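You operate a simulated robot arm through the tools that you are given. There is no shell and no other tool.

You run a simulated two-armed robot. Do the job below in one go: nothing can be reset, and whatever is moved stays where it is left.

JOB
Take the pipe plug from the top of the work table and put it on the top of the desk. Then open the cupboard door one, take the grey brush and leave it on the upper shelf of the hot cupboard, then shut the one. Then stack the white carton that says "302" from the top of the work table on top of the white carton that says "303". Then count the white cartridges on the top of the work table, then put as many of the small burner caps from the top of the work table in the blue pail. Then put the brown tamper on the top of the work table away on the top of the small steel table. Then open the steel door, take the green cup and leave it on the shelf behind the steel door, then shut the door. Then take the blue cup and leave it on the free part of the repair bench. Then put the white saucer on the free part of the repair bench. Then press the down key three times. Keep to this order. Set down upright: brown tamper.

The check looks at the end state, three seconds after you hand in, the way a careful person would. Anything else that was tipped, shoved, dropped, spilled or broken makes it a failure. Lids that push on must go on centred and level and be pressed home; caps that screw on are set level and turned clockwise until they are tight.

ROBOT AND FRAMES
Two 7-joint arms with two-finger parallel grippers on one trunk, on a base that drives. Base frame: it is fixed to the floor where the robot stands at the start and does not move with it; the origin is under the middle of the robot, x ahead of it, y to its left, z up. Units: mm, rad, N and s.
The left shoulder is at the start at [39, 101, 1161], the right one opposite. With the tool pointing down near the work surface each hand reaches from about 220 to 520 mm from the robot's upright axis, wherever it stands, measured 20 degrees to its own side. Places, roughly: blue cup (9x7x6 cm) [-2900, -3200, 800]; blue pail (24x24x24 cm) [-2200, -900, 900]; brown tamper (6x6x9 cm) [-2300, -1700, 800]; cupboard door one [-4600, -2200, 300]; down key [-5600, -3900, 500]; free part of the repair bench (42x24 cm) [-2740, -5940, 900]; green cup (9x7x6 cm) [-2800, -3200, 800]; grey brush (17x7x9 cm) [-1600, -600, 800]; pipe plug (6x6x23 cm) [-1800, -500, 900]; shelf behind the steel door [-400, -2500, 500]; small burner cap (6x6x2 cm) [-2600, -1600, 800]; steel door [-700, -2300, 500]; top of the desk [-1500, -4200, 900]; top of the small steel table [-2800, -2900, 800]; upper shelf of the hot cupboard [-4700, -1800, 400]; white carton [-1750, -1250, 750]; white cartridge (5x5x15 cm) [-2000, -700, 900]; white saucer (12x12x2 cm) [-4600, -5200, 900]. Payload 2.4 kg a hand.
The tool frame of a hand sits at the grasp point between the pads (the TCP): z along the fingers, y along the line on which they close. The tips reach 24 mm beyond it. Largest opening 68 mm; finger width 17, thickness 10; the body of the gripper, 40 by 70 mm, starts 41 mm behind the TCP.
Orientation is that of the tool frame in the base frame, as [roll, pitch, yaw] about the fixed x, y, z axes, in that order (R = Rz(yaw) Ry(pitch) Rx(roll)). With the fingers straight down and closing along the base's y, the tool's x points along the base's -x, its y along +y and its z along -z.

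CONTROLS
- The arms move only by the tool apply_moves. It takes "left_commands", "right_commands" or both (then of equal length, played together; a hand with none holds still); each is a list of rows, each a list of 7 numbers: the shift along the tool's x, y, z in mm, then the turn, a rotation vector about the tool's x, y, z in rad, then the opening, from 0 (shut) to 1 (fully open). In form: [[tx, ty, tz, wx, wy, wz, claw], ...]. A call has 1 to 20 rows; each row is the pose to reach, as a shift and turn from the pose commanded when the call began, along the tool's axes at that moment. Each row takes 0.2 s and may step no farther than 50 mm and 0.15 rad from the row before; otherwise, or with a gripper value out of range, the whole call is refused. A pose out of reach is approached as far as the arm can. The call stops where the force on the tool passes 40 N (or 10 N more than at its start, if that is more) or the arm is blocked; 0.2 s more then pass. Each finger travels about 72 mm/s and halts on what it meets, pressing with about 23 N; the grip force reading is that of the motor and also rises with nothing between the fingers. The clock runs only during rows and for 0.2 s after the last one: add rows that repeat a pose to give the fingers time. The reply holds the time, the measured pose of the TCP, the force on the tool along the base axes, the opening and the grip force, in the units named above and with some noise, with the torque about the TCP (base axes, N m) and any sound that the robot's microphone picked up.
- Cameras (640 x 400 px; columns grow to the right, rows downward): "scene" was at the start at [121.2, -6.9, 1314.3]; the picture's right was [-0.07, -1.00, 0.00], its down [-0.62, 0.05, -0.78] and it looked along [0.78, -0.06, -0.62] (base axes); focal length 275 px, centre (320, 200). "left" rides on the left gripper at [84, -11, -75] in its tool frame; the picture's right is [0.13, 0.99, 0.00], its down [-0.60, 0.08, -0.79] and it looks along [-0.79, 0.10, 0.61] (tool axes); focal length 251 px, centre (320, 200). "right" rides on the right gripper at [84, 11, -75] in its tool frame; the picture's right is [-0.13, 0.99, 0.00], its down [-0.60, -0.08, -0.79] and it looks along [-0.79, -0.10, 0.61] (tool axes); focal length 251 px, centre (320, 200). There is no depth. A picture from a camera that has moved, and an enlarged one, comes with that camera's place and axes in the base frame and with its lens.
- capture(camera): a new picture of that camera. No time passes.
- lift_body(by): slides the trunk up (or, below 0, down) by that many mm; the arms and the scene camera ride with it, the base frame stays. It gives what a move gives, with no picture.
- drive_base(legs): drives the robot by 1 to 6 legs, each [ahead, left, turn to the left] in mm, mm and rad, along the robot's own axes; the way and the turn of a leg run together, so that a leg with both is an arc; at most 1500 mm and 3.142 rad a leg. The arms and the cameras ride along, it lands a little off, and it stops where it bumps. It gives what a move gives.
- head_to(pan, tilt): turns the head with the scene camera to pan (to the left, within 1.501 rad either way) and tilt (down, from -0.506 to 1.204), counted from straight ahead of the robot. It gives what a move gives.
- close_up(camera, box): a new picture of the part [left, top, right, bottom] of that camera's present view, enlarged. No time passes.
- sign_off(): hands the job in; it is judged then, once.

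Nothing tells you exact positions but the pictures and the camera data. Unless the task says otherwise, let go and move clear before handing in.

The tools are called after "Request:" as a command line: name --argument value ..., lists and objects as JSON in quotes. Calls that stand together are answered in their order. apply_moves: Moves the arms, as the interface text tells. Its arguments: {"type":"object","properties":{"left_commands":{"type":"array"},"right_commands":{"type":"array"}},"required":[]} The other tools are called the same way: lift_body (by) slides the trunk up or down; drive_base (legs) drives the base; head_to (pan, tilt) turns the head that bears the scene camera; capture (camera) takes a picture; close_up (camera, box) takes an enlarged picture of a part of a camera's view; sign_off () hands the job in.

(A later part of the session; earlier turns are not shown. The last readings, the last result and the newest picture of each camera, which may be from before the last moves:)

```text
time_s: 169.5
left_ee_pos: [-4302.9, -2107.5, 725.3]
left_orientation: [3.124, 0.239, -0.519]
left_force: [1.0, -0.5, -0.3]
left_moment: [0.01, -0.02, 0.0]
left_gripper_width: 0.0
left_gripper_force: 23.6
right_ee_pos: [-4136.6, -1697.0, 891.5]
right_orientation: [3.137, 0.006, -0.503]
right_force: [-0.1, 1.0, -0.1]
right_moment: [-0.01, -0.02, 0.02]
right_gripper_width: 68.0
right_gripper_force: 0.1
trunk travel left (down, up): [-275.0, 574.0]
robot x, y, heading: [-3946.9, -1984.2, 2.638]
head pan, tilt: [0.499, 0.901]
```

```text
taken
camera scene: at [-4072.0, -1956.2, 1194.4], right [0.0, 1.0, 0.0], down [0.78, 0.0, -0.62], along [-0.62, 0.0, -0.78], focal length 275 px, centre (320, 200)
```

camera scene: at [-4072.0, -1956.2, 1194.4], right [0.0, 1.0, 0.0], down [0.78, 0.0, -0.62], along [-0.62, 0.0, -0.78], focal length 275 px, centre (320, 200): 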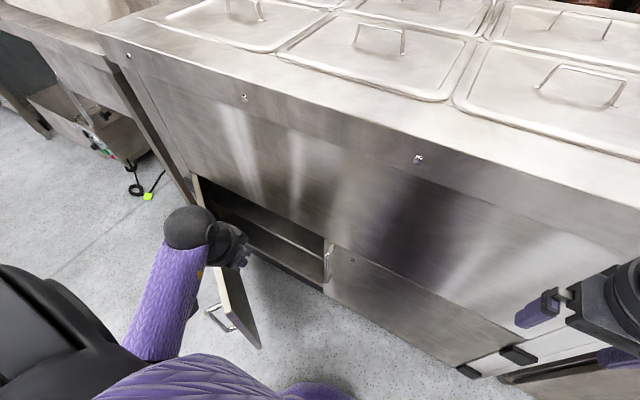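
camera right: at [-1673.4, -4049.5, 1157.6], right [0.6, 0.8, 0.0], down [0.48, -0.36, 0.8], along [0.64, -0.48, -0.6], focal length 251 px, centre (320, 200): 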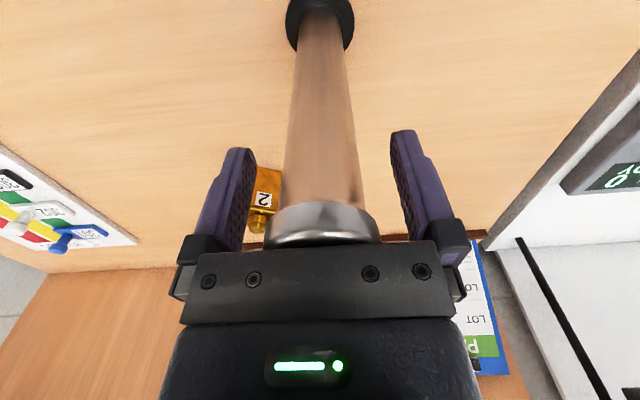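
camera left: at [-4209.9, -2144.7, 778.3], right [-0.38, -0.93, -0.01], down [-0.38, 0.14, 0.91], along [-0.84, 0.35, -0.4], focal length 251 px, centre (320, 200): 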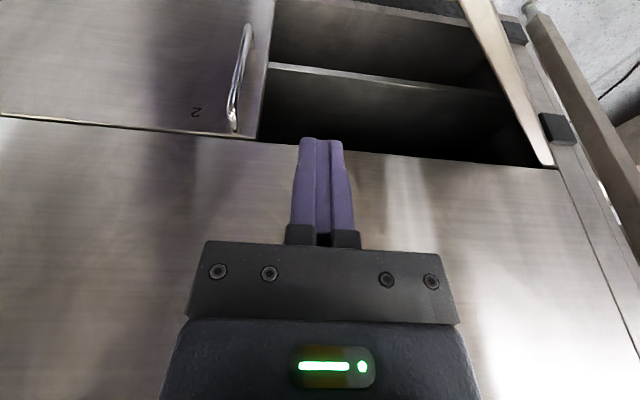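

Request:
apply_moves --left_commands '[[10, 0, 40, 0, 0, 0, 0], [20, 0, 80, 0, 0, 0, 0], [30, 0, 120, 0, 0, 0, 0], [40, 0, 160, 0, 0, 0, 0], [48.7, 0, 199, 0, 0, 0, 0], [48.7, 0, 199, 0, 0, 0, 0]]'

Request:
capture --camera "left"

Request:
capture --camera "scene"

```text
time_s: 170.9
left_ee_pos: [-4305.9, -2110.4, 522.6]
left_orientation: [3.125, 0.241, -0.52]
left_force: [-0.4, -0.1, -0.5]
left_moment: [-0.02, -0.01, 0.03]
left_gripper_width: 0.0
left_gripper_force: 23.1
right_ee_pos: [-4136.3, -1698.5, 892.1]
right_orientation: [3.139, 0.007, -0.505]
right_force: [0.1, -0.7, 0.1]
right_moment: [-0.03, 0.01, 0.0]
right_gripper_width: 68.1
right_gripper_force: 0.1
trunk travel left (down, up): [-275.0, 574.0]
robot x, y, heading: [-3949.4, -1983.9, 2.636]
head pan, tilt: [0.499, 0.901]
```

```text
taken
camera left: at [-4212.4, -2148.6, 575.2], right [-0.38, -0.93, -0.01], down [-0.38, 0.14, 0.92], along [-0.84, 0.35, -0.4], focal length 251 px, centre (320, 200)
```

left: 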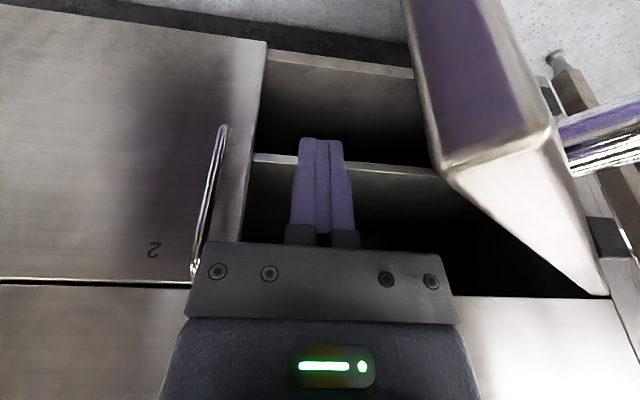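

```text
taken
camera scene: at [-4072.2, -1956.3, 1194.4], right [0.0, 1.0, 0.0], down [0.78, 0.0, -0.62], along [-0.62, 0.0, -0.78], focal length 275 px, centre (320, 200)
```

scene: 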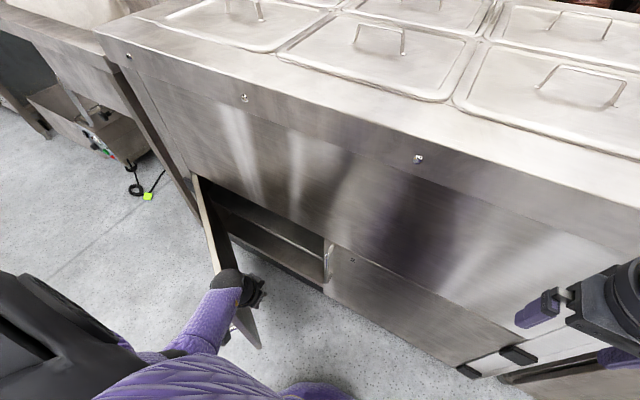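

The fingers are behind the leaf. I push it outward to the left with the arm.

Request:
apply_moves --left_commands '[[0, 20, 0, 0, 0, 0, 0], [0, 40, 0, 0, 0, 0, 0], [0, 60, 0, 0, 0, 0, 0], [0, 80, 0, 0, 0, 0, 0], [0, 100, 0, 0, 0, 0, 0], [0, 120, 0, 0, 0, 0, 0], [0, 140, 0, 0, 0, 0, 0], [0, 160, 0, 0, 0, 0, 0], [0, 180, 0, 0, 0, 0, 0], [0, 200, 0, 0, 0, 0, 0]]'

Request:
capture --camera "left"

Request:
capture --camera "scene"

```text
time_s: 173.1
left_ee_pos: [-4349.8, -2238.2, 538.0]
left_orientation: [3.125, 0.24, -0.517]
left_force: [-0.3, -0.8, 0.2]
left_moment: [0.0, -0.02, 0.02]
left_gripper_width: 0.0
left_gripper_force: 22.9
left hand out of reach, approached as far as the arm can: row 6, 7, 8, 9, 10
right_ee_pos: [-4135.9, -1699.3, 891.3]
right_orientation: [3.14, 0.007, -0.506]
right_force: [-0.2, 0.4, 0.1]
right_moment: [0.03, 0.0, 0.05]
right_gripper_width: 67.9
right_gripper_force: 0.0
trunk travel left (down, up): [-275.0, 574.0]
robot x, y, heading: [-3951.0, -1983.2, 2.636]
head pan, tilt: [0.499, 0.901]
```

```text
taken
camera left: at [-4255.8, -2276.1, 591.5], right [-0.38, -0.93, -0.01], down [-0.38, 0.14, 0.91], along [-0.84, 0.35, -0.4], focal length 251 px, centre (320, 200)
```

left: 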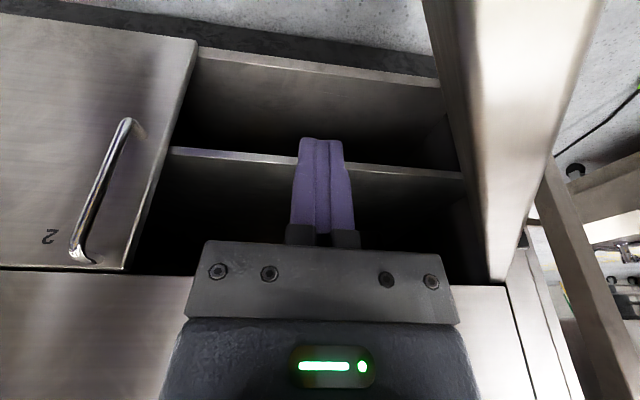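

```text
taken
camera scene: at [-4072.2, -1956.3, 1194.4], right [0.0, 1.0, 0.0], down [0.78, 0.0, -0.62], along [-0.62, 0.0, -0.78], focal length 275 px, centre (320, 200)
```

scene: 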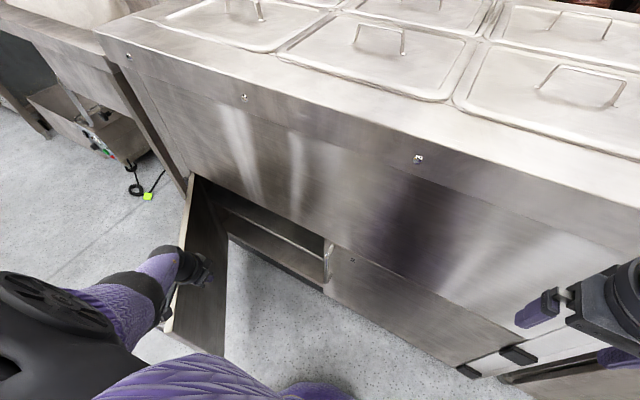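

The leaf is past 60°. I carry the push on by driving the base to the left.

Request:
drive_base --legs '[[0, 240, 0]]'

Request:
capture --camera "left"

Request:
capture --camera "scene"

```text
time_s: 174.8
left_ee_pos: [-4465.9, -2454.8, 539.1]
left_orientation: [3.126, 0.238, -0.513]
left_force: [-0.3, 0.5, -0.3]
left_moment: [-0.03, 0.03, -0.01]
left_gripper_width: 0.3
left_gripper_force: 23.5
right_ee_pos: [-4255.3, -1913.2, 892.4]
right_orientation: [3.138, 0.006, -0.499]
right_force: [0.1, -1.2, 0.6]
right_moment: [0.02, 0.01, 0.01]
right_gripper_width: 68.2
right_gripper_force: 0.1
trunk travel left (down, up): [-275.0, 574.0]
robot x, y, heading: [-4066.8, -2194.3, 2.642]
head pan, tilt: [0.499, 0.901]
```

```text
taken
camera left: at [-4371.4, -2491.8, 591.5], right [-0.37, -0.93, -0.01], down [-0.38, 0.14, 0.91], along [-0.85, 0.35, -0.4], focal length 251 px, centre (320, 200)
```

left: 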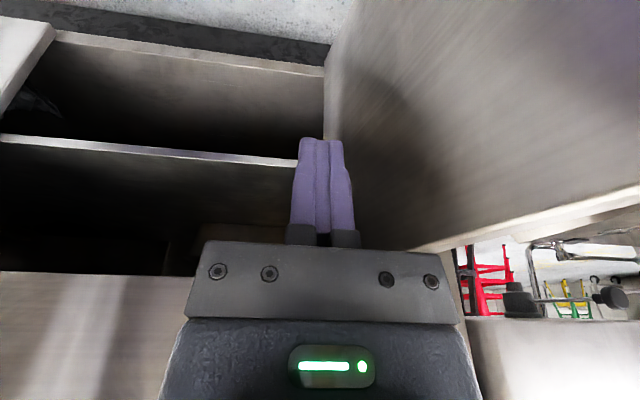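

```text
taken
camera scene: at [-4189.5, -2171.1, 1194.4], right [0.0, 1.0, 0.0], down [0.78, 0.0, -0.62], along [-0.62, 0.0, -0.78], focal length 275 px, centre (320, 200)
```

scene: 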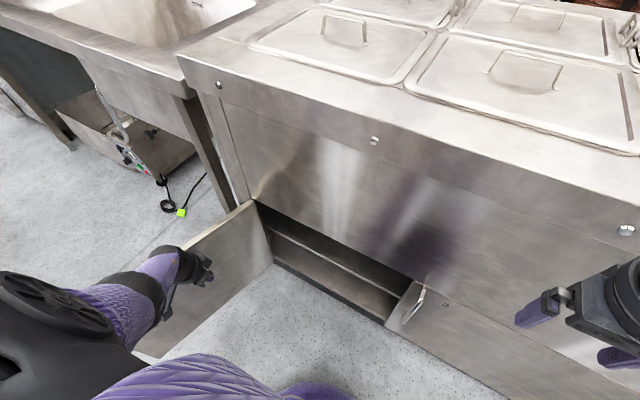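

The door stands about 100° open. I check that leaf two hasn't moved.

Request:
close_up --camera "scene" --box '[240, 190, 480, 340]'

Request:
close_up --camera "scene" --box '[100, 180, 340, 330]'

```text
2.67 times, centred on (360, 265) of scene
camera zoom: at [-4189.5, -2171.1, 1194.4], right [0.0, 1.0, 0.0], down [0.78, 0.0, -0.62], along [-0.62, 0.0, -0.78], focal length 734 px, centre (213, 27)
```

zoom: 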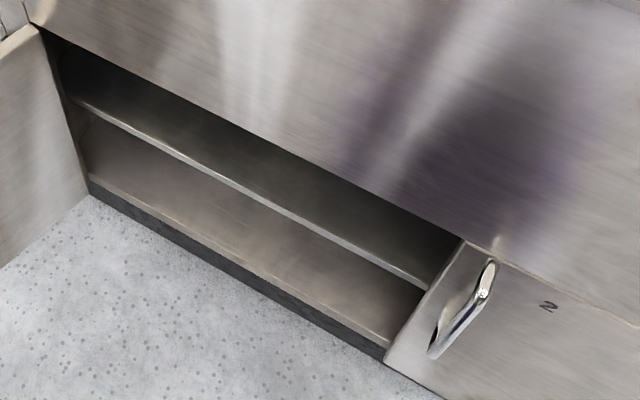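

```text
2.67 times, centred on (220, 255) of scene
camera zoom: at [-4189.5, -2171.1, 1194.4], right [0.0, 1.0, 0.0], down [0.78, 0.0, -0.62], along [-0.62, 0.0, -0.78], focal length 734 px, centre (587, 53)
```

zoom: 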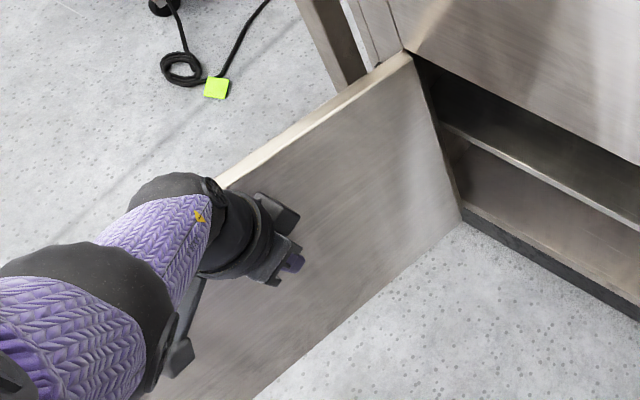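

The leaf stands open at roughly 95° and leaf two is shut. I move the hand off the leaf, lift it, and back away.

Request:
apply_moves --left_commands '[[0, -30, 0, 0, 0, 0, 0], [0, -50, -10, 0, 0, 0, 0], [-10, -50, -50, 0, 0, 0, 0], [-20, -50, -90, 0, 0, 0, 0], [-30, -50, -130, 0, 0, 0, 0]]'

Request:
drive_base --legs '[[-350, -100, 0]]'

Request:
capture --camera "scene"

```text
time_s: 176.1
left_ee_pos: [-4440.2, -2412.8, 670.4]
left_orientation: [3.126, 0.239, -0.513]
left_force: [-0.3, -0.4, 0.0]
left_moment: [0.01, 0.0, -0.02]
left_gripper_width: 0.0
left_gripper_force: 22.9
right_ee_pos: [-4255.1, -1912.2, 892.7]
right_orientation: [3.138, 0.009, -0.497]
right_force: [-0.1, 0.1, 0.1]
right_moment: [-0.02, 0.03, -0.03]
right_gripper_width: 67.8
right_gripper_force: 0.0
trunk travel left (down, up): [-275.0, 574.0]
robot x, y, heading: [-4067.6, -2195.8, 2.645]
head pan, tilt: [0.499, 0.901]
```

```text
time_s: 178.4
left_ee_pos: [-4080.1, -2492.0, 669.3]
left_orientation: [3.126, 0.239, -0.512]
left_force: [0.2, 0.0, 0.5]
left_moment: [-0.02, 0.03, -0.01]
left_gripper_width: 0.1
left_gripper_force: 22.4
right_ee_pos: [-3896.3, -1990.4, 891.9]
right_orientation: [3.138, 0.007, -0.499]
right_force: [-0.8, 0.2, 0.1]
right_moment: [0.01, -0.03, 0.0]
right_gripper_width: 68.2
right_gripper_force: 0.1
trunk travel left (down, up): [-275.0, 574.0]
robot x, y, heading: [-3707.8, -2270.8, 2.651]
head pan, tilt: [0.499, 0.901]
```

```text
taken
camera scene: at [-3830.7, -2249.1, 1194.4], right [0.0, 1.0, 0.0], down [0.78, 0.0, -0.62], along [-0.62, 0.0, -0.78], focal length 275 px, centre (320, 200)
```

scene: 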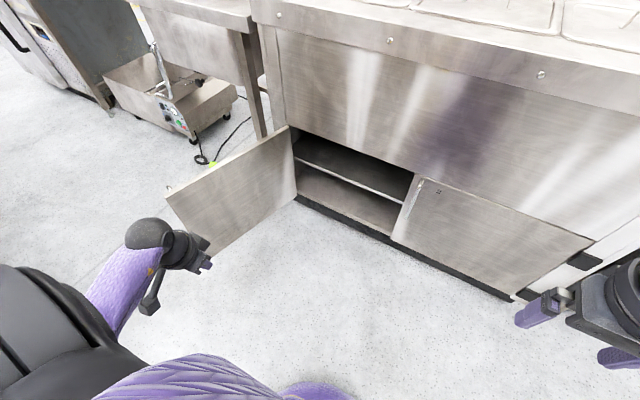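

The door stays open by itself. I raise the trunk and drive back round the work table to the side where I can approach the brush along its length.

Request:
lift_body --by 330

Request:
drive_base --legs '[[0, -1400, -0.033], [0, -1400, 0], [0, -500, 0]]'

```text
time_s: 181.7
left_ee_pos: [-4080.4, -2491.4, 1001.1]
left_orientation: [3.126, 0.237, -0.511]
left_force: [-0.5, 0.7, 0.8]
left_moment: [0.03, -0.02, 0.0]
left_gripper_width: 0.0
left_gripper_force: 23.6
right_ee_pos: [-3896.0, -1992.3, 1221.9]
right_orientation: [3.138, 0.006, -0.496]
right_force: [-0.8, -0.2, -0.3]
right_moment: [0.0, -0.01, 0.0]
right_gripper_width: 68.2
right_gripper_force: 0.0
trunk travel left (down, up): [-605.0, 244.0]
robot x, y, heading: [-3709.0, -2275.4, 2.645]
head pan, tilt: [0.499, 0.901]
```

```text
time_s: 198.0
left_ee_pos: [-2477.9, 468.1, 999.5]
left_orientation: [3.125, 0.241, -0.529]
left_force: [-0.3, -0.4, 0.5]
left_moment: [-0.01, 0.01, 0.01]
left_gripper_width: 0.0
left_gripper_force: 22.8
right_ee_pos: [-2287.1, 964.5, 1222.1]
right_orientation: [3.139, 0.007, -0.513]
right_force: [0.5, 0.8, 0.0]
right_moment: [-0.01, 0.0, 0.05]
right_gripper_width: 68.0
right_gripper_force: 0.1
trunk travel left (down, up): [-605.0, 244.0]
robot x, y, heading: [-2101.1, 677.4, 2.625]
head pan, tilt: [0.499, 0.901]
```

Request:
drive_base --legs '[[-820, 130, 0], [-1020, 0, 0]]'

Request:
head_to --pan 0.5 --tilt 0.6

Request:
capture --camera "scene"

```text
time_s: 207.3
left_ee_pos: [-944.1, -549.5, 998.6]
left_orientation: [3.125, 0.239, -0.528]
left_force: [-0.2, 0.2, -0.2]
left_moment: [0.0, -0.04, 0.0]
left_gripper_width: 0.0
left_gripper_force: 23.1
right_ee_pos: [-752.5, -52.0, 1223.5]
right_orientation: [3.139, 0.008, -0.511]
right_force: [0.0, -0.1, -0.5]
right_moment: [-0.01, 0.01, 0.01]
right_gripper_width: 68.0
right_gripper_force: 0.1
trunk travel left (down, up): [-605.0, 244.0]
robot x, y, heading: [-570.7, -340.3, 2.634]
head pan, tilt: [0.499, 0.901]
```

```text
time_s: 208.1
left_ee_pos: [-944.5, -549.7, 999.5]
left_orientation: [3.127, 0.239, -0.528]
left_force: [0.6, 0.3, 0.1]
left_moment: [0.02, 0.02, 0.0]
left_gripper_width: 0.0
left_gripper_force: 22.9
right_ee_pos: [-754.9, -52.0, 1222.2]
right_orientation: [3.138, 0.008, -0.511]
right_force: [-0.1, 0.5, 0.1]
right_moment: [0.01, 0.0, -0.01]
right_gripper_width: 68.1
right_gripper_force: 0.1
trunk travel left (down, up): [-605.0, 244.0]
robot x, y, heading: [-565.7, -336.0, 2.629]
head pan, tilt: [0.499, 0.6]
```

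```text
taken
camera scene: at [-668.9, -331.1, 1551.2], right [0.01, 1.0, 0.0], down [0.57, -0.01, -0.82], along [-0.82, 0.01, -0.57], focal length 275 px, centre (320, 200)
```

scene: 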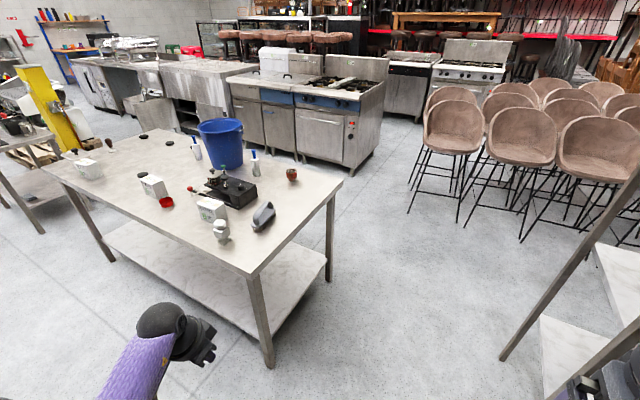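

I'm at the long side of the work table, near its right corner. I zoom on the table top.

Request:
close_up --camera "scene" --box '[130, 110, 310, 222]'

Request:
close_up --camera "scene" --box '[180, 160, 290, 229]'

```text
3.56 times, centred on (220, 166) of scene
camera zoom: at [-668.9, -331.1, 1551.2], right [0.01, 1.0, 0.0], down [0.57, -0.01, -0.82], along [-0.82, 0.01, -0.57], focal length 979 px, centre (676, 321)
```

zoom: 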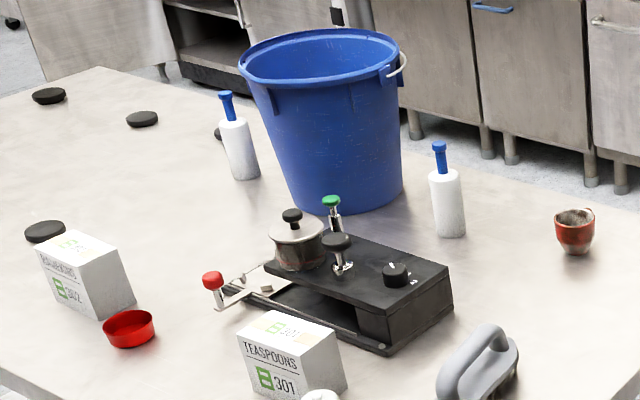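

```text
5.80 times, centred on (235, 194) of scene
camera zoom: at [-668.9, -331.1, 1551.2], right [0.01, 1.0, 0.0], down [0.57, -0.01, -0.82], along [-0.82, 0.01, -0.57], focal length 1596 px, centre (813, 232)
```

zoom: 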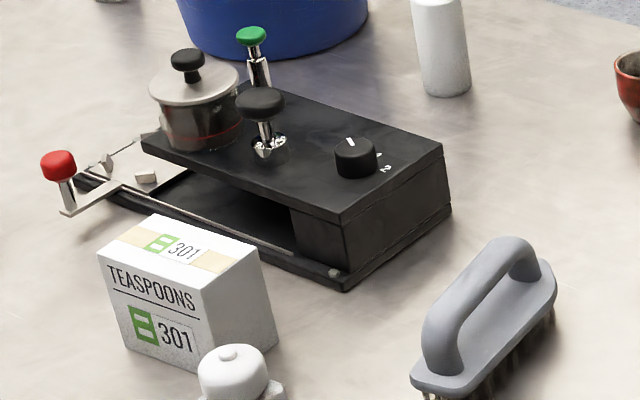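

The cartons read 301 (near), 302, and 303 further; the brush lies with its handle bar along my viewing direction. I bring the left hand forward with a 45° slant, then drive up to the table.

Request:
apply_moves --left_commands '[[-15.7, -42.4, 3.8, 0, -0.109, 0, 0.2], [-31.4, -84.8, 7.6, 0, -0.218, 0, 0.5], [-47.1, -127.2, 11.4, 0, -0.327, 0, 1], [-62.8, -169.6, 15.2, 0, -0.437, 0, 1], [-78.7, -212, 19, 0, -0.546, 0, 1], [-78.7, -212, 19, 0, -0.546, 0, 1]]'

Request:
drive_base --legs '[[0, 536, -0.01], [224, 0, 0]]'

Request:
head_to --pan 0.2 --tilt 0.75

Request:
capture --camera "scene"

Request:
capture --camera "left"

```text
time_s: 209.5
left_ee_pos: [-938.6, -385.8, 991.2]
left_orientation: [3.132, 0.788, -0.536]
left_force: [-0.3, 0.5, -0.2]
left_moment: [-0.02, -0.01, -0.01]
left_gripper_width: 67.7
left_gripper_force: 0.0
left hand out of reach, approached as far as the arm can: row 4, 5, 6
right_ee_pos: [-754.1, -51.7, 1221.5]
right_orientation: [3.139, 0.006, -0.51]
right_force: [0.2, -0.3, -0.8]
right_moment: [-0.03, -0.02, 0.0]
right_gripper_width: 67.9
right_gripper_force: 0.0
trunk travel left (down, up): [-605.0, 244.0]
robot x, y, heading: [-567.1, -335.1, 2.634]
head pan, tilt: [0.499, 0.6]
```

```text
time_s: 213.9
left_ee_pos: [-1398.5, -751.2, 991.8]
left_orientation: [3.132, 0.786, -0.522]
left_force: [-0.5, 0.8, 1.0]
left_moment: [-0.02, -0.02, 0.03]
left_gripper_width: 68.1
left_gripper_force: 0.0
right_ee_pos: [-1219.6, -416.1, 1222.8]
right_orientation: [3.137, 0.005, -0.501]
right_force: [-0.5, 0.3, -0.1]
right_moment: [0.0, -0.05, 0.01]
right_gripper_width: 68.2
right_gripper_force: 0.1
trunk travel left (down, up): [-605.0, 244.0]
robot x, y, heading: [-1025.3, -702.2, 2.641]
head pan, tilt: [0.499, 0.6]
```

```text
time_s: 214.8
left_ee_pos: [-1398.3, -751.7, 991.2]
left_orientation: [3.13, 0.787, -0.524]
left_force: [0.6, 0.2, -0.1]
left_moment: [0.0, 0.0, 0.0]
left_gripper_width: 68.0
left_gripper_force: 0.0
right_ee_pos: [-1217.4, -415.8, 1222.0]
right_orientation: [3.137, 0.008, -0.499]
right_force: [0.3, -0.2, 0.7]
right_moment: [0.03, 0.03, 0.01]
right_gripper_width: 68.2
right_gripper_force: 0.1
trunk travel left (down, up): [-605.0, 244.0]
robot x, y, heading: [-1026.3, -697.4, 2.642]
head pan, tilt: [0.201, 0.75]
```

```text
taken
camera scene: at [-1121.4, -668.7, 1538.4], right [0.29, 0.96, 0.0], down [0.65, -0.2, -0.73], along [-0.7, 0.21, -0.68], focal length 275 px, centre (320, 200)
```

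scene: 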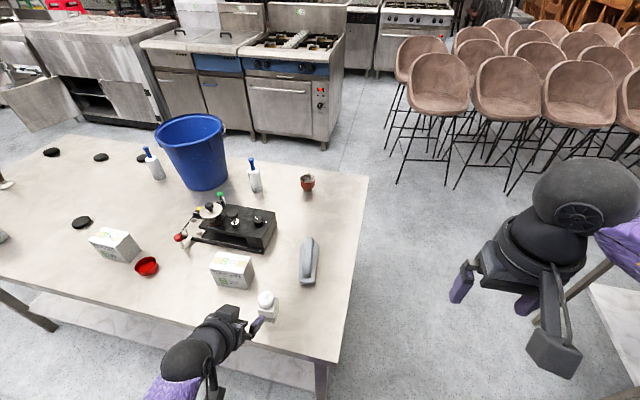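

```text
taken
camera left: at [-1294.4, -797.1, 984.5], right [-0.41, -0.91, -0.08], down [0.08, -0.13, 0.99], along [-0.91, 0.4, 0.13], focal length 251 px, centre (320, 200)
```

left: 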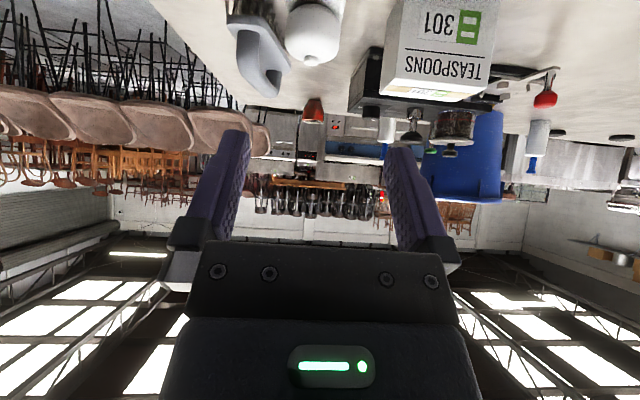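

The brush lies at about (-1595, -562), its bar pointing about 160°. I place the slanted left hand behind it at bar height, turned to match, and look.

Request:
apply_moves --left_commands '[[0, -46, 0, 0, 0, 0, 1], [0, -92, 0, -0.04, 0, -0.04, 1], [-4, -92, 40, -0.08, 0, -0.08, 1], [-8, -92, 80, -0.122, 0, -0.122, 1], [-10, -92, 120, -0.122, 0, -0.122, 1], [-12, -92, 155, -0.122, 0, -0.122, 1], [-12, -92, 155, -0.122, 0, -0.122, 1]]'

Request:
capture --camera "left"

Request:
capture --camera "scene"

```text
time_s: 215.3
left_ee_pos: [-1419.2, -771.1, 1026.1]
left_orientation: [2.726, 0.838, -0.843]
left_force: [-0.5, 0.6, -0.4]
left_moment: [0.02, -0.01, -0.03]
left_gripper_width: 67.9
left_gripper_force: 0.1
left hand out of reach, approached as far as the arm can: row 2
right_ee_pos: [-1218.9, -415.5, 1222.2]
right_orientation: [3.139, 0.006, -0.499]
right_force: [0.2, 0.2, -0.1]
right_moment: [0.01, -0.01, -0.02]
right_gripper_width: 67.9
right_gripper_force: 0.0
trunk travel left (down, up): [-605.0, 244.0]
robot x, y, heading: [-1030.7, -696.2, 2.644]
head pan, tilt: [0.201, 0.75]
stopped in row 2 (left hand): the arm was blocked; the commanded pose is now the measured one
```

```text
taken
camera left: at [-1318.4, -822.1, 1006.5], right [-0.42, -0.89, 0.17], down [0.29, 0.05, 0.96], along [-0.86, 0.45, 0.24], focal length 251 px, centre (320, 200)
```

left: 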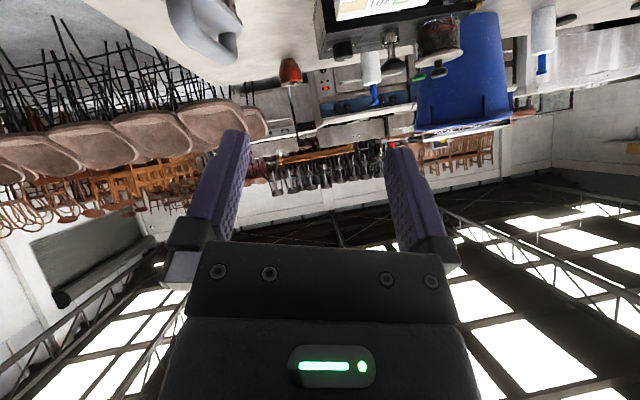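

```text
taken
camera scene: at [-1121.6, -669.4, 1538.3], right [0.29, 0.96, 0.0], down [0.65, -0.2, -0.73], along [-0.7, 0.21, -0.68], focal length 275 px, centre (320, 200)
```

scene: 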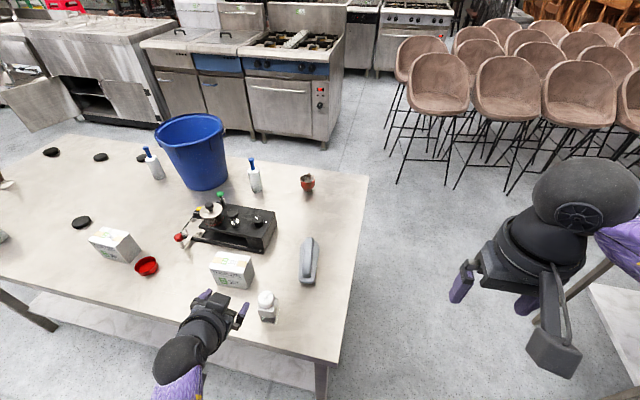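

The arm was too folded there. I extend it forward over the table at height and restore the hand's orientation.

Request:
apply_moves --left_commands '[[-25, 0, 31, 0.0135, 0.03, -0.08, 1], [-51, 0, 62, 0.027, 0.06, -0.16, 1], [-76, 0, 93, 0.04, 0.09, -0.24, 1], [-95, 0, 116, 0.0538, 0.12, -0.32, 1], [-95, 0, 116, 0.0538, 0.12, -0.32, 1]]'

Request:
capture --camera "scene"

```text
time_s: 215.8
left_ee_pos: [-1404.8, -890.0, 1023.4]
left_orientation: [2.491, 0.551, -0.937]
left_force: [-0.5, -0.3, -0.2]
left_moment: [0.02, -0.04, -0.01]
left_gripper_width: 67.9
left_gripper_force: 0.0
left hand out of reach, approached as far as the arm can: row 2
right_ee_pos: [-1218.4, -417.1, 1222.5]
right_orientation: [3.139, 0.005, -0.498]
right_force: [0.4, 0.4, -0.7]
right_moment: [-0.01, 0.0, -0.01]
right_gripper_width: 68.0
right_gripper_force: 0.1
trunk travel left (down, up): [-605.0, 244.0]
robot x, y, heading: [-1028.4, -699.4, 2.645]
head pan, tilt: [0.201, 0.75]
stopped in row 2 (left hand): the arm was blocked; the commanded pose is now the measured one
```

```text
taken
camera scene: at [-1120.9, -668.0, 1538.3], right [0.29, 0.96, 0.0], down [0.65, -0.2, -0.73], along [-0.7, 0.21, -0.68], focal length 275 px, centre (320, 200)
```

scene: 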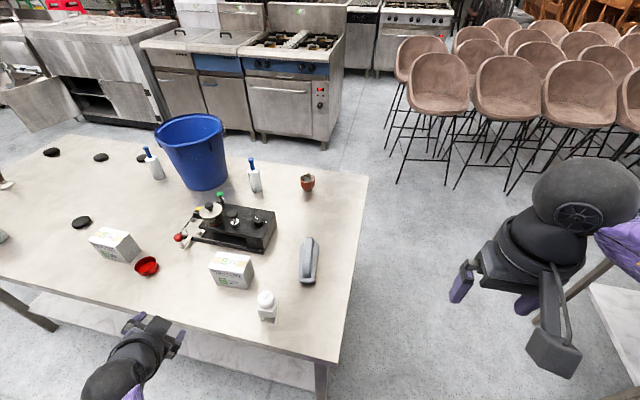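

The arm is near a joint limit from the door work. I bring the hand back to a straight-down pose, moving outward, to unfold it.

Request:
apply_moves --left_commands '[[-6, 0, 5, 0.063, 0.082, -0.029, 1], [-12, 0, 10, 0.126, 0.164, -0.058, 1], [-23, 1, 19, 0.189, 0.246, -0.087, 1], [-35, 1, 28, 0.252, 0.328, -0.116, 1], [-47, 2, 37, 0.315, 0.41, -0.145, 1], [-58, 2, 46, 0.378, 0.492, -0.175, 1], [-70, 3, 56, 0.441, 0.575, -0.204, 1], [-82, 3, 65, 0.504, 0.657, -0.233, 1], [-94, 3, 75, 0.504, 0.657, -0.233, 1]]'

Request:
capture --camera "scene"

```text
time_s: 217.8
left_ee_pos: [-1504.6, -827.6, 1010.3]
left_orientation: [-3.12, -0.021, -0.499]
left_force: [0.1, 0.0, 0.2]
left_moment: [-0.01, -0.01, 0.04]
left_gripper_width: 67.8
left_gripper_force: 0.0
left hand out of reach, approached as far as the arm can: row 1, 2, 3
right_ee_pos: [-1219.0, -415.2, 1222.1]
right_orientation: [3.139, 0.006, -0.498]
right_force: [0.4, -0.6, -0.1]
right_moment: [0.03, 0.0, -0.01]
right_gripper_width: 68.0
right_gripper_force: 0.1
trunk travel left (down, up): [-605.0, 244.0]
robot x, y, heading: [-1029.9, -699.3, 2.647]
head pan, tilt: [0.201, 0.75]
```

```text
taken
camera scene: at [-1121.5, -668.3, 1538.3], right [0.29, 0.96, 0.0], down [0.65, -0.2, -0.73], along [-0.7, 0.21, -0.68], focal length 275 px, centre (320, 200)
```

scene: 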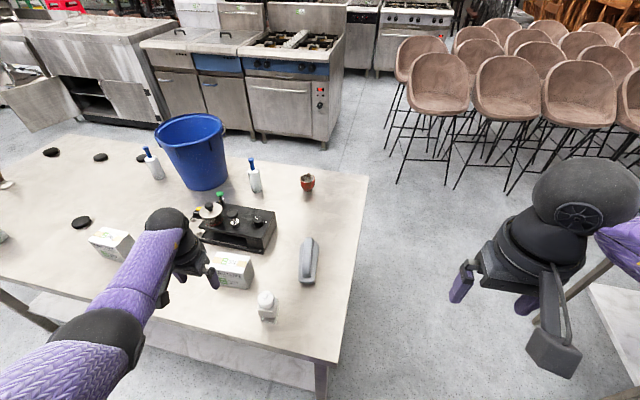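

The hand is straight again. I move it right, toward the line behind the brush.

Request:
apply_moves --left_commands '[[-12, -41, 0, 0, 0, 0, 1], [-24, -82, 0, 0, 0, 0, 1], [-36, -123, 0, 0, 0, 0, 1], [-48, -164, 0, 0, 0, 0, 1], [-60, -205, 0, 0.02, 0, 0, 1], [-60, -205, 0, 0.02, 0, 0, 1]]'

Request:
capture --camera "left"

```text
time_s: 219.2
left_ee_pos: [-1488.2, -659.3, 1003.3]
left_orientation: [-3.079, -0.017, -0.524]
left_force: [-0.9, 0.2, 0.8]
left_moment: [0.01, -0.02, 0.0]
left_gripper_width: 67.9
left_gripper_force: 0.0
left hand out of reach, approached as far as the arm can: row 3, 4, 5, 6
right_ee_pos: [-1218.9, -416.6, 1222.0]
right_orientation: [3.139, 0.005, -0.498]
right_force: [-0.4, 0.0, -0.1]
right_moment: [-0.01, 0.01, 0.0]
right_gripper_width: 68.1
right_gripper_force: 0.1
trunk travel left (down, up): [-605.0, 244.0]
robot x, y, heading: [-1028.8, -695.8, 2.645]
head pan, tilt: [0.201, 0.75]
```

```text
taken
camera left: at [-1412.0, -694.8, 1079.7], right [-0.38, -0.92, -0.06], down [-0.6, 0.2, 0.78], along [-0.7, 0.33, -0.63], focal length 251 px, centre (320, 200)
```

left: 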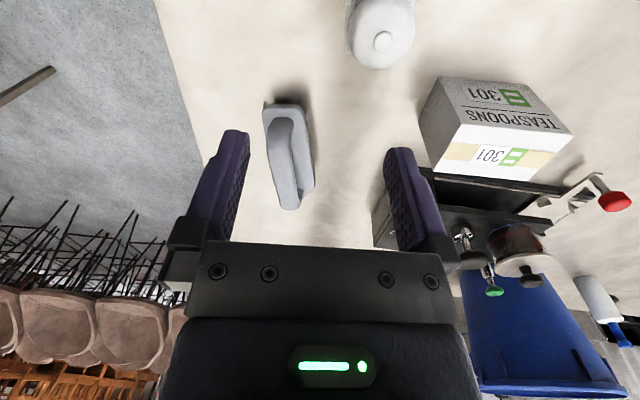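

The arm reaches inward poorly with the trunk this high. I back off, lower the trunk to about its starting height, and set the hand up there.

Request:
drive_base --legs '[[-350, 0, 0]]'

Request:
lift_body --by -230

Request:
apply_moves --left_commands '[[0, 0, -40, 0, 0, 0, 1], [0, 0, -80, 0, 0, 0, 1], [-20, 0, -120, -0.02, 0, 0, 1], [-40, 0, -160, -0.04, 0, 0, 1], [-60, 0, -200, -0.06, 0, 0, 1], [-60, -35, -200, -0.06, 0, 0, 1], [-60, -65, -200, -0.06, 0, 0, 1], [-60, -65, -200, -0.06, 0, 0, 1]]'

```text
time_s: 221.5
left_ee_pos: [-1175.6, -828.7, 1003.1]
left_orientation: [-3.079, -0.017, -0.521]
left_force: [0.1, -0.9, 0.1]
left_moment: [0.0, 0.01, 0.03]
left_gripper_width: 68.1
left_gripper_force: 0.0
right_ee_pos: [-906.1, -585.2, 1222.4]
right_orientation: [3.138, 0.006, -0.498]
right_force: [1.0, 0.2, 0.4]
right_moment: [0.0, 0.0, 0.01]
right_gripper_width: 67.9
right_gripper_force: 0.2
trunk travel left (down, up): [-605.0, 244.0]
robot x, y, heading: [-716.8, -865.5, 2.642]
head pan, tilt: [0.201, 0.75]
```

```text
time_s: 223.9
left_ee_pos: [-1169.2, -831.7, 748.2]
left_orientation: [-3.075, -0.077, -0.534]
left_force: [-0.5, -0.7, 0.1]
left_moment: [0.0, 0.03, 0.05]
left_gripper_width: 68.1
left_gripper_force: 0.1
right_ee_pos: [-905.9, -584.2, 992.3]
right_orientation: [3.137, 0.007, -0.499]
right_force: [0.4, 0.5, -0.2]
right_moment: [-0.02, 0.0, -0.03]
right_gripper_width: 67.7
right_gripper_force: 0.0
trunk travel left (down, up): [-375.0, 474.0]
robot x, y, heading: [-721.3, -869.9, 2.642]
head pan, tilt: [0.201, 0.75]
```

```text
time_s: 225.7
left_ee_pos: [-1234.4, -805.7, 943.5]
left_orientation: [-3.122, -0.074, -0.568]
left_force: [-0.9, 0.3, 0.0]
left_moment: [0.01, 0.01, 0.01]
left_gripper_width: 68.0
left_gripper_force: 0.1
left hand out of reach, approached as far as the arm can: row 1, 2, 3, 4, 5, 6, 7, 8
right_ee_pos: [-907.1, -584.9, 992.1]
right_orientation: [3.138, 0.004, -0.499]
right_force: [0.3, 0.0, 0.6]
right_moment: [0.02, -0.05, -0.02]
right_gripper_width: 68.1
right_gripper_force: 0.0
trunk travel left (down, up): [-375.0, 474.0]
robot x, y, heading: [-718.1, -867.5, 2.642]
head pan, tilt: [0.201, 0.75]
```

The arm still does not reach inward, so its elbow seems to be in an awkward posture. I look at it.

Request:
head_to --pan 0.5 --tilt 0.8

Request:
capture --camera "scene"

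Request:
head_to --pan -0.5 --tilt 0.8

Request:
capture --camera "scene"

```text
time_s: 226.5
left_ee_pos: [-1233.4, -805.4, 944.3]
left_orientation: [-3.123, -0.076, -0.568]
left_force: [-0.3, -0.5, -0.3]
left_moment: [0.0, -0.02, -0.02]
left_gripper_width: 67.9
left_gripper_force: 0.0
right_ee_pos: [-907.7, -585.7, 991.9]
right_orientation: [3.138, 0.004, -0.498]
right_force: [0.5, -0.2, 0.1]
right_moment: [0.0, -0.02, -0.01]
right_gripper_width: 67.9
right_gripper_force: 0.1
trunk travel left (down, up): [-375.0, 474.0]
robot x, y, heading: [-718.7, -865.6, 2.643]
head pan, tilt: [0.499, 0.799]
```

```text
taken
camera scene: at [-830.0, -851.9, 1303.4], right [0.0, 1.0, 0.0], down [0.72, 0.0, -0.7], along [-0.7, 0.0, -0.72], focal length 275 px, centre (320, 200)
```

scene: 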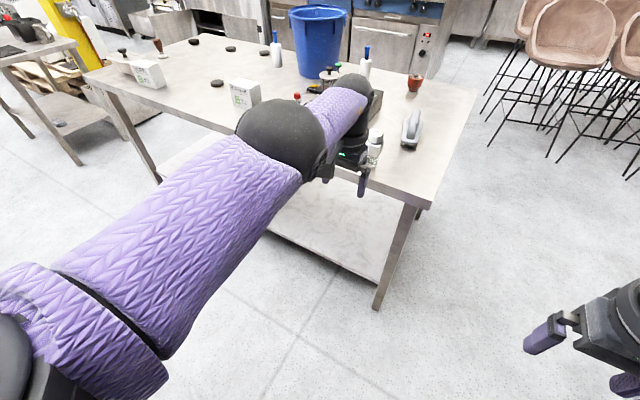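

```text
time_s: 227.8
left_ee_pos: [-1234.0, -806.3, 945.1]
left_orientation: [-3.12, -0.075, -0.566]
left_force: [0.2, -0.8, 0.8]
left_moment: [-0.02, 0.0, 0.0]
left_gripper_width: 68.1
left_gripper_force: 0.0
right_ee_pos: [-907.5, -585.0, 991.7]
right_orientation: [3.138, 0.007, -0.498]
right_force: [-0.1, -0.4, -0.7]
right_moment: [0.01, 0.01, -0.02]
right_gripper_width: 68.2
right_gripper_force: 0.1
trunk travel left (down, up): [-375.0, 474.0]
robot x, y, heading: [-721.6, -865.6, 2.642]
head pan, tilt: [-0.499, 0.799]
```

```text
taken
camera scene: at [-793.1, -784.1, 1303.4], right [0.84, 0.54, 0.0], down [0.39, -0.6, -0.7], along [-0.38, 0.59, -0.72], focal length 275 px, centre (320, 200)
```

scene: 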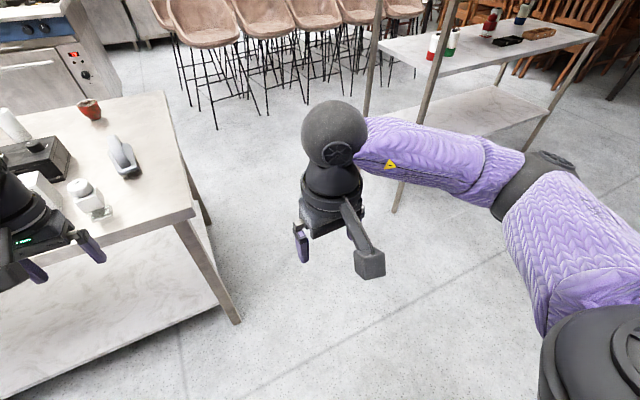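

The left elbow has come up in front instead of out to the side. I swing the hand out to the left and up, then bring it back in.

Request:
apply_moves --left_commands '[[22, 32, -18, 0, 0, 0, 1], [44, 63, -37, 0, 0, 0, 1], [66, 95, -55, 0, 0, 0, 1], [88, 127, -73, 0, 0, 0, 1], [110, 158, -92, 0, 0, 0, 1], [133, 190, -110, 0, 0, 0, 1], [133, 190, -110, 0, 0, 0, 1]]'

Request:
head_to --pan 0.5 --tilt 0.8

Request:
capture --camera "scene"

```text
time_s: 229.3
left_ee_pos: [-1269.0, -1045.7, 1078.5]
left_orientation: [-3.133, -0.077, -0.535]
left_force: [0.4, -0.1, 0.4]
left_moment: [0.0, -0.01, 0.0]
left_gripper_width: 68.0
left_gripper_force: 0.0
left hand out of reach, approached as far as the arm can: row 1, 2, 3, 4, 5, 6, 7
right_ee_pos: [-906.4, -585.2, 990.3]
right_orientation: [3.137, 0.007, -0.498]
right_force: [0.3, -1.0, 0.3]
right_moment: [0.02, 0.0, 0.01]
right_gripper_width: 68.0
right_gripper_force: 0.1
trunk travel left (down, up): [-375.0, 474.0]
robot x, y, heading: [-721.3, -869.5, 2.641]
head pan, tilt: [-0.499, 0.799]
```

```text
time_s: 230.6
left_ee_pos: [-1269.0, -1045.0, 1077.3]
left_orientation: [-3.138, -0.076, -0.535]
left_force: [-0.2, 0.0, 0.4]
left_moment: [-0.01, -0.02, -0.03]
left_gripper_width: 67.9
left_gripper_force: 0.0
right_ee_pos: [-907.6, -585.2, 992.3]
right_orientation: [3.137, 0.004, -0.499]
right_force: [0.2, 0.5, 0.7]
right_moment: [0.0, 0.01, -0.02]
right_gripper_width: 68.0
right_gripper_force: 0.0
trunk travel left (down, up): [-375.0, 474.0]
robot x, y, heading: [-717.3, -866.4, 2.639]
head pan, tilt: [0.499, 0.799]
```

```text
taken
camera scene: at [-830.0, -852.0, 1303.4], right [0.0, 1.0, 0.0], down [0.72, 0.0, -0.7], along [-0.7, 0.0, -0.72], focal length 275 px, centre (320, 200)
```

scene: 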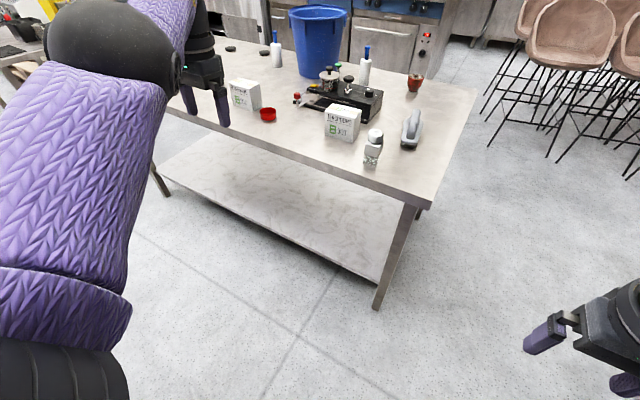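

The arm seems stretched; I draw the hand straight back toward the body to bend the elbow.

Request:
apply_moves --left_commands '[[45, 0, 0, 0, 0, 0, 1], [90, 0, 0, 0, 0, 0, 1], [135, 0, 0, 0, 0, 0, 1], [180, 0, 0, 0, 0, 0, 1], [180, 0, 0, 0, 0, 0, 1], [180, 0, 0, 0, 0, 0, 1]]'

Request:
capture --camera "scene"

```text
time_s: 232.0
left_ee_pos: [-1223.3, -1183.2, 1114.4]
left_orientation: [-3.135, -0.078, -0.535]
left_force: [0.7, 0.4, -0.7]
left_moment: [-0.02, 0.03, -0.02]
left_gripper_width: 68.0
left_gripper_force: 0.0
left hand out of reach, approached as far as the arm can: row 1, 2, 3, 4, 5, 6
right_ee_pos: [-906.8, -584.2, 991.5]
right_orientation: [3.139, 0.005, -0.499]
right_force: [0.3, -0.1, 0.4]
right_moment: [0.01, -0.02, -0.01]
right_gripper_width: 67.8
right_gripper_force: 0.1
trunk travel left (down, up): [-375.0, 474.0]
robot x, y, heading: [-715.1, -866.9, 2.639]
head pan, tilt: [0.499, 0.799]
```

```text
taken
camera scene: at [-830.1, -851.9, 1303.4], right [0.0, 1.0, 0.0], down [0.72, 0.0, -0.7], along [-0.7, 0.0, -0.72], focal length 275 px, centre (320, 200)
```

scene: 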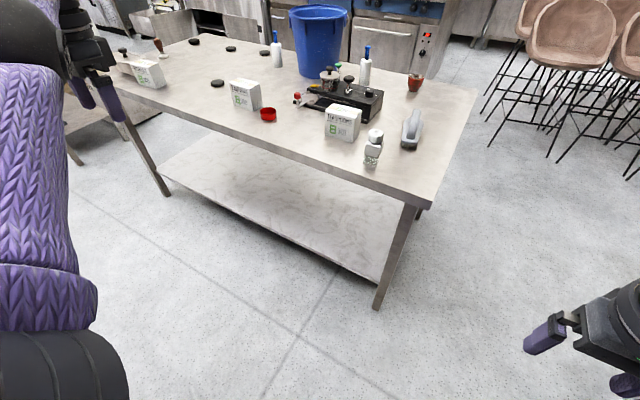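

The arm still will not fold. I look directly at it.

Request:
head_to --pan 1.2 --tilt 0.7

Request:
capture --camera "scene"

Request:
capture --camera "right"

```text
time_s: 233.1
left_ee_pos: [-1222.4, -1183.3, 1114.6]
left_orientation: [-3.135, -0.077, -0.534]
left_force: [0.3, 0.3, -0.2]
left_moment: [0.03, -0.03, 0.04]
left_gripper_width: 67.9
left_gripper_force: 0.0
right_ee_pos: [-906.6, -584.7, 991.9]
right_orientation: [3.137, 0.008, -0.501]
right_force: [0.5, -1.0, -0.3]
right_moment: [0.03, 0.0, 0.01]
right_gripper_width: 68.0
right_gripper_force: 0.0
trunk travel left (down, up): [-375.0, 474.0]
robot x, y, heading: [-717.2, -868.3, 2.645]
head pan, tilt: [1.201, 0.7]
```

```text
taken
camera scene: at [-814.2, -906.8, 1311.6], right [-0.65, 0.76, 0.0], down [0.49, 0.42, -0.76], along [-0.58, -0.49, -0.64], focal length 275 px, centre (320, 200)
```

scene: 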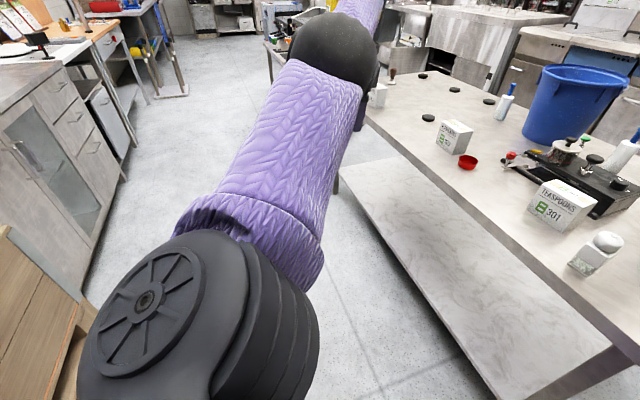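

```text
taken
camera right: at [-838.9, -633.8, 1067.3], right [-0.59, -0.81, 0.0], down [-0.49, 0.36, 0.8], along [-0.65, 0.47, -0.6], focal length 251 px, centre (320, 200)
```

right: 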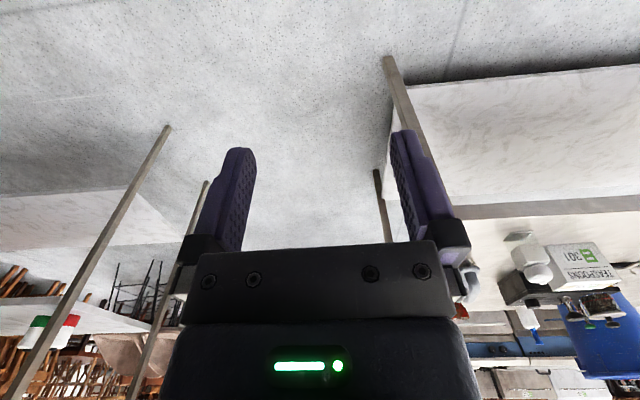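

The arm is stretched almost straight. I try raising the hand, then moving inward, to let the elbow bend.

Request:
apply_moves --left_commands '[[0, 0, -45, 0, 0, 0, 1], [0, 0, -90, 0, 0, 0, 1], [0, 0, -135, 0, 0, 0, 1], [0, 0, -180, 0, 0, 0, 1], [0, 0, -225, 0, 0, 0, 1], [0, 0, -225, 0, 0, 0, 1]]'

Request:
capture --camera "scene"

```text
time_s: 234.5
left_ee_pos: [-1216.1, -1158.5, 1165.8]
left_orientation: [-3.138, -0.078, -0.534]
left_force: [0.1, 0.6, 0.1]
left_moment: [0.0, 0.0, 0.02]
left_gripper_width: 68.0
left_gripper_force: 0.1
left hand out of reach, approached as far as the arm can: row 1, 2, 3, 4, 5, 6
right_ee_pos: [-906.8, -585.6, 991.5]
right_orientation: [3.138, 0.008, -0.5]
right_force: [0.7, -0.5, -0.4]
right_moment: [-0.03, 0.0, 0.0]
right_gripper_width: 68.3
right_gripper_force: 0.0
trunk travel left (down, up): [-375.0, 474.0]
robot x, y, heading: [-718.3, -867.3, 2.644]
head pan, tilt: [1.201, 0.7]
```

```text
taken
camera scene: at [-814.1, -906.9, 1311.6], right [-0.65, 0.76, 0.0], down [0.49, 0.42, -0.76], along [-0.58, -0.49, -0.64], focal length 275 px, centre (320, 200)
```

scene: 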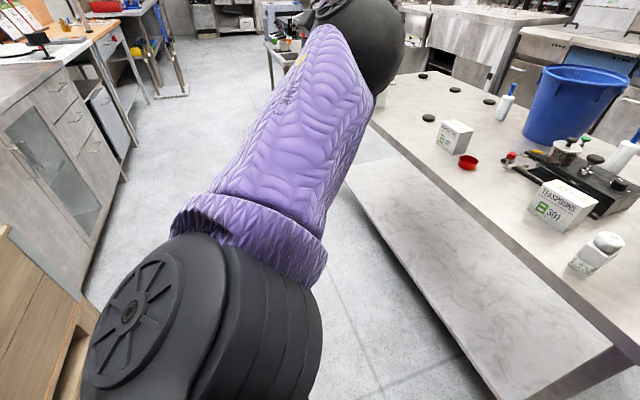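

I test whether a wrist joint is the limit by turning the hand about its axis.

Request:
apply_moves --left_commands '[[0, 0, 0, 0, 0, 0.15, 1], [0, 0, 0, 0, 0, 0.3, 1], [0, 0, 0, 0, 0, 0.45, 1]]'

Request:
apply_moves --left_commands '[[0, 0, 0, 0, 0, -0.15, 1], [0, 0, 0, 0, 0, -0.3, 1], [0, 0, 0, 0, 0, -0.45, 1], [0, 0, 0, 0, 0, -0.6, 1], [0, 0, 0, 0, 0, -0.75, 1]]'

```text
time_s: 235.3
left_ee_pos: [-1219.7, -1152.4, 1166.1]
left_orientation: [-3.103, -0.066, -0.987]
left_force: [0.5, 0.3, 0.5]
left_moment: [0.0, -0.01, -0.03]
left_gripper_width: 67.9
left_gripper_force: 0.0
right_ee_pos: [-907.4, -585.2, 992.1]
right_orientation: [3.137, 0.007, -0.499]
right_force: [-0.7, -0.6, 0.5]
right_moment: [0.02, 0.01, 0.0]
right_gripper_width: 68.0
right_gripper_force: 0.0
trunk travel left (down, up): [-375.0, 474.0]
robot x, y, heading: [-718.1, -868.1, 2.646]
head pan, tilt: [1.201, 0.7]
```

```text
time_s: 236.5
left_ee_pos: [-1220.9, -1147.2, 1167.3]
left_orientation: [3.124, -0.074, -0.231]
left_force: [-0.8, 0.5, -0.7]
left_moment: [0.03, 0.05, 0.02]
left_gripper_width: 67.9
left_gripper_force: 0.0
left hand out of reach, approached as far as the arm can: row 4, 5
right_ee_pos: [-907.0, -583.9, 991.7]
right_orientation: [3.137, 0.005, -0.5]
right_force: [-0.1, 1.1, -0.1]
right_moment: [0.01, -0.04, 0.0]
right_gripper_width: 68.1
right_gripper_force: 0.0
trunk travel left (down, up): [-375.0, 474.0]
robot x, y, heading: [-717.7, -870.3, 2.641]
head pan, tilt: [1.201, 0.7]
```

Turning right is free, turning left is limited. I turn the hand right and pull it in from there.

Request:
apply_moves --left_commands '[[0, 0, 0, 0, 0, 0.15, 1], [0, 0, 0, 0, 0, 0.3, 1], [0, 0, 0, 0, 0, 0.45, 1], [0, 0, 0, 0, 0, 0.6, 1], [0, 0, 0, 0, 0, 0.75, 1], [0, 0, 0, 0, 0, 0.9, 1], [0, 0, 0, 0, 0, 1.0, 1]]'

Request:
apply_moves --left_commands '[[30, 0, 0, 0, 0, 0, 1], [60, 0, 0, 0, 0, 0, 1], [90, 0, 0, 0, 0, 0, 1], [120, 0, 0, 0, 0, 0, 1]]'

Request:
capture --camera "scene"

```text
time_s: 238.1
left_ee_pos: [-1220.5, -1148.3, 1168.0]
left_orientation: [-3.088, -0.056, -1.238]
left_force: [0.2, 0.5, -0.6]
left_moment: [0.01, -0.01, -0.02]
left_gripper_width: 68.5
left_gripper_force: 0.1
right_ee_pos: [-906.9, -585.0, 991.4]
right_orientation: [3.139, 0.007, -0.5]
right_force: [1.0, -0.3, -0.4]
right_moment: [0.04, -0.02, -0.02]
right_gripper_width: 67.9
right_gripper_force: 0.0
trunk travel left (down, up): [-375.0, 474.0]
robot x, y, heading: [-720.2, -872.9, 2.638]
head pan, tilt: [1.201, 0.7]
```

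```text
time_s: 239.1
left_ee_pos: [-1169.9, -1247.0, 1164.4]
left_orientation: [-3.093, -0.055, -1.239]
left_force: [0.3, 0.0, 0.1]
left_moment: [0.02, 0.0, -0.02]
left_gripper_width: 68.0
left_gripper_force: 0.1
left hand out of reach, approached as far as the arm can: row 2, 3, 4
right_ee_pos: [-907.3, -586.3, 991.8]
right_orientation: [3.141, 0.007, -0.498]
right_force: [-0.5, 0.2, -0.1]
right_moment: [0.02, 0.01, -0.02]
right_gripper_width: 67.8
right_gripper_force: 0.1
trunk travel left (down, up): [-375.0, 474.0]
robot x, y, heading: [-719.7, -871.5, 2.642]
head pan, tilt: [1.201, 0.7]
```

```text
taken
camera scene: at [-813.6, -907.9, 1311.7], right [-0.65, 0.76, 0.0], down [0.49, 0.42, -0.76], along [-0.58, -0.49, -0.64], focal length 275 px, centre (320, 200)
```

scene: 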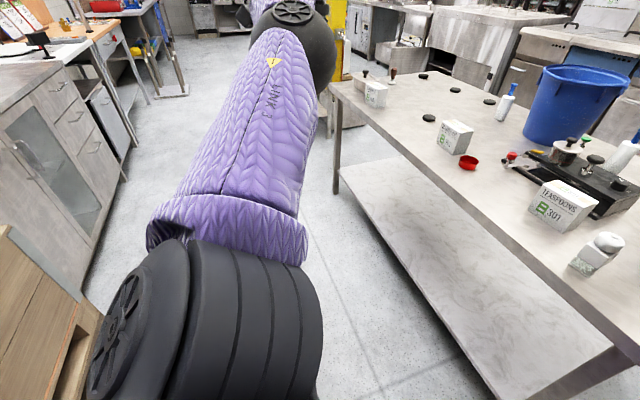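

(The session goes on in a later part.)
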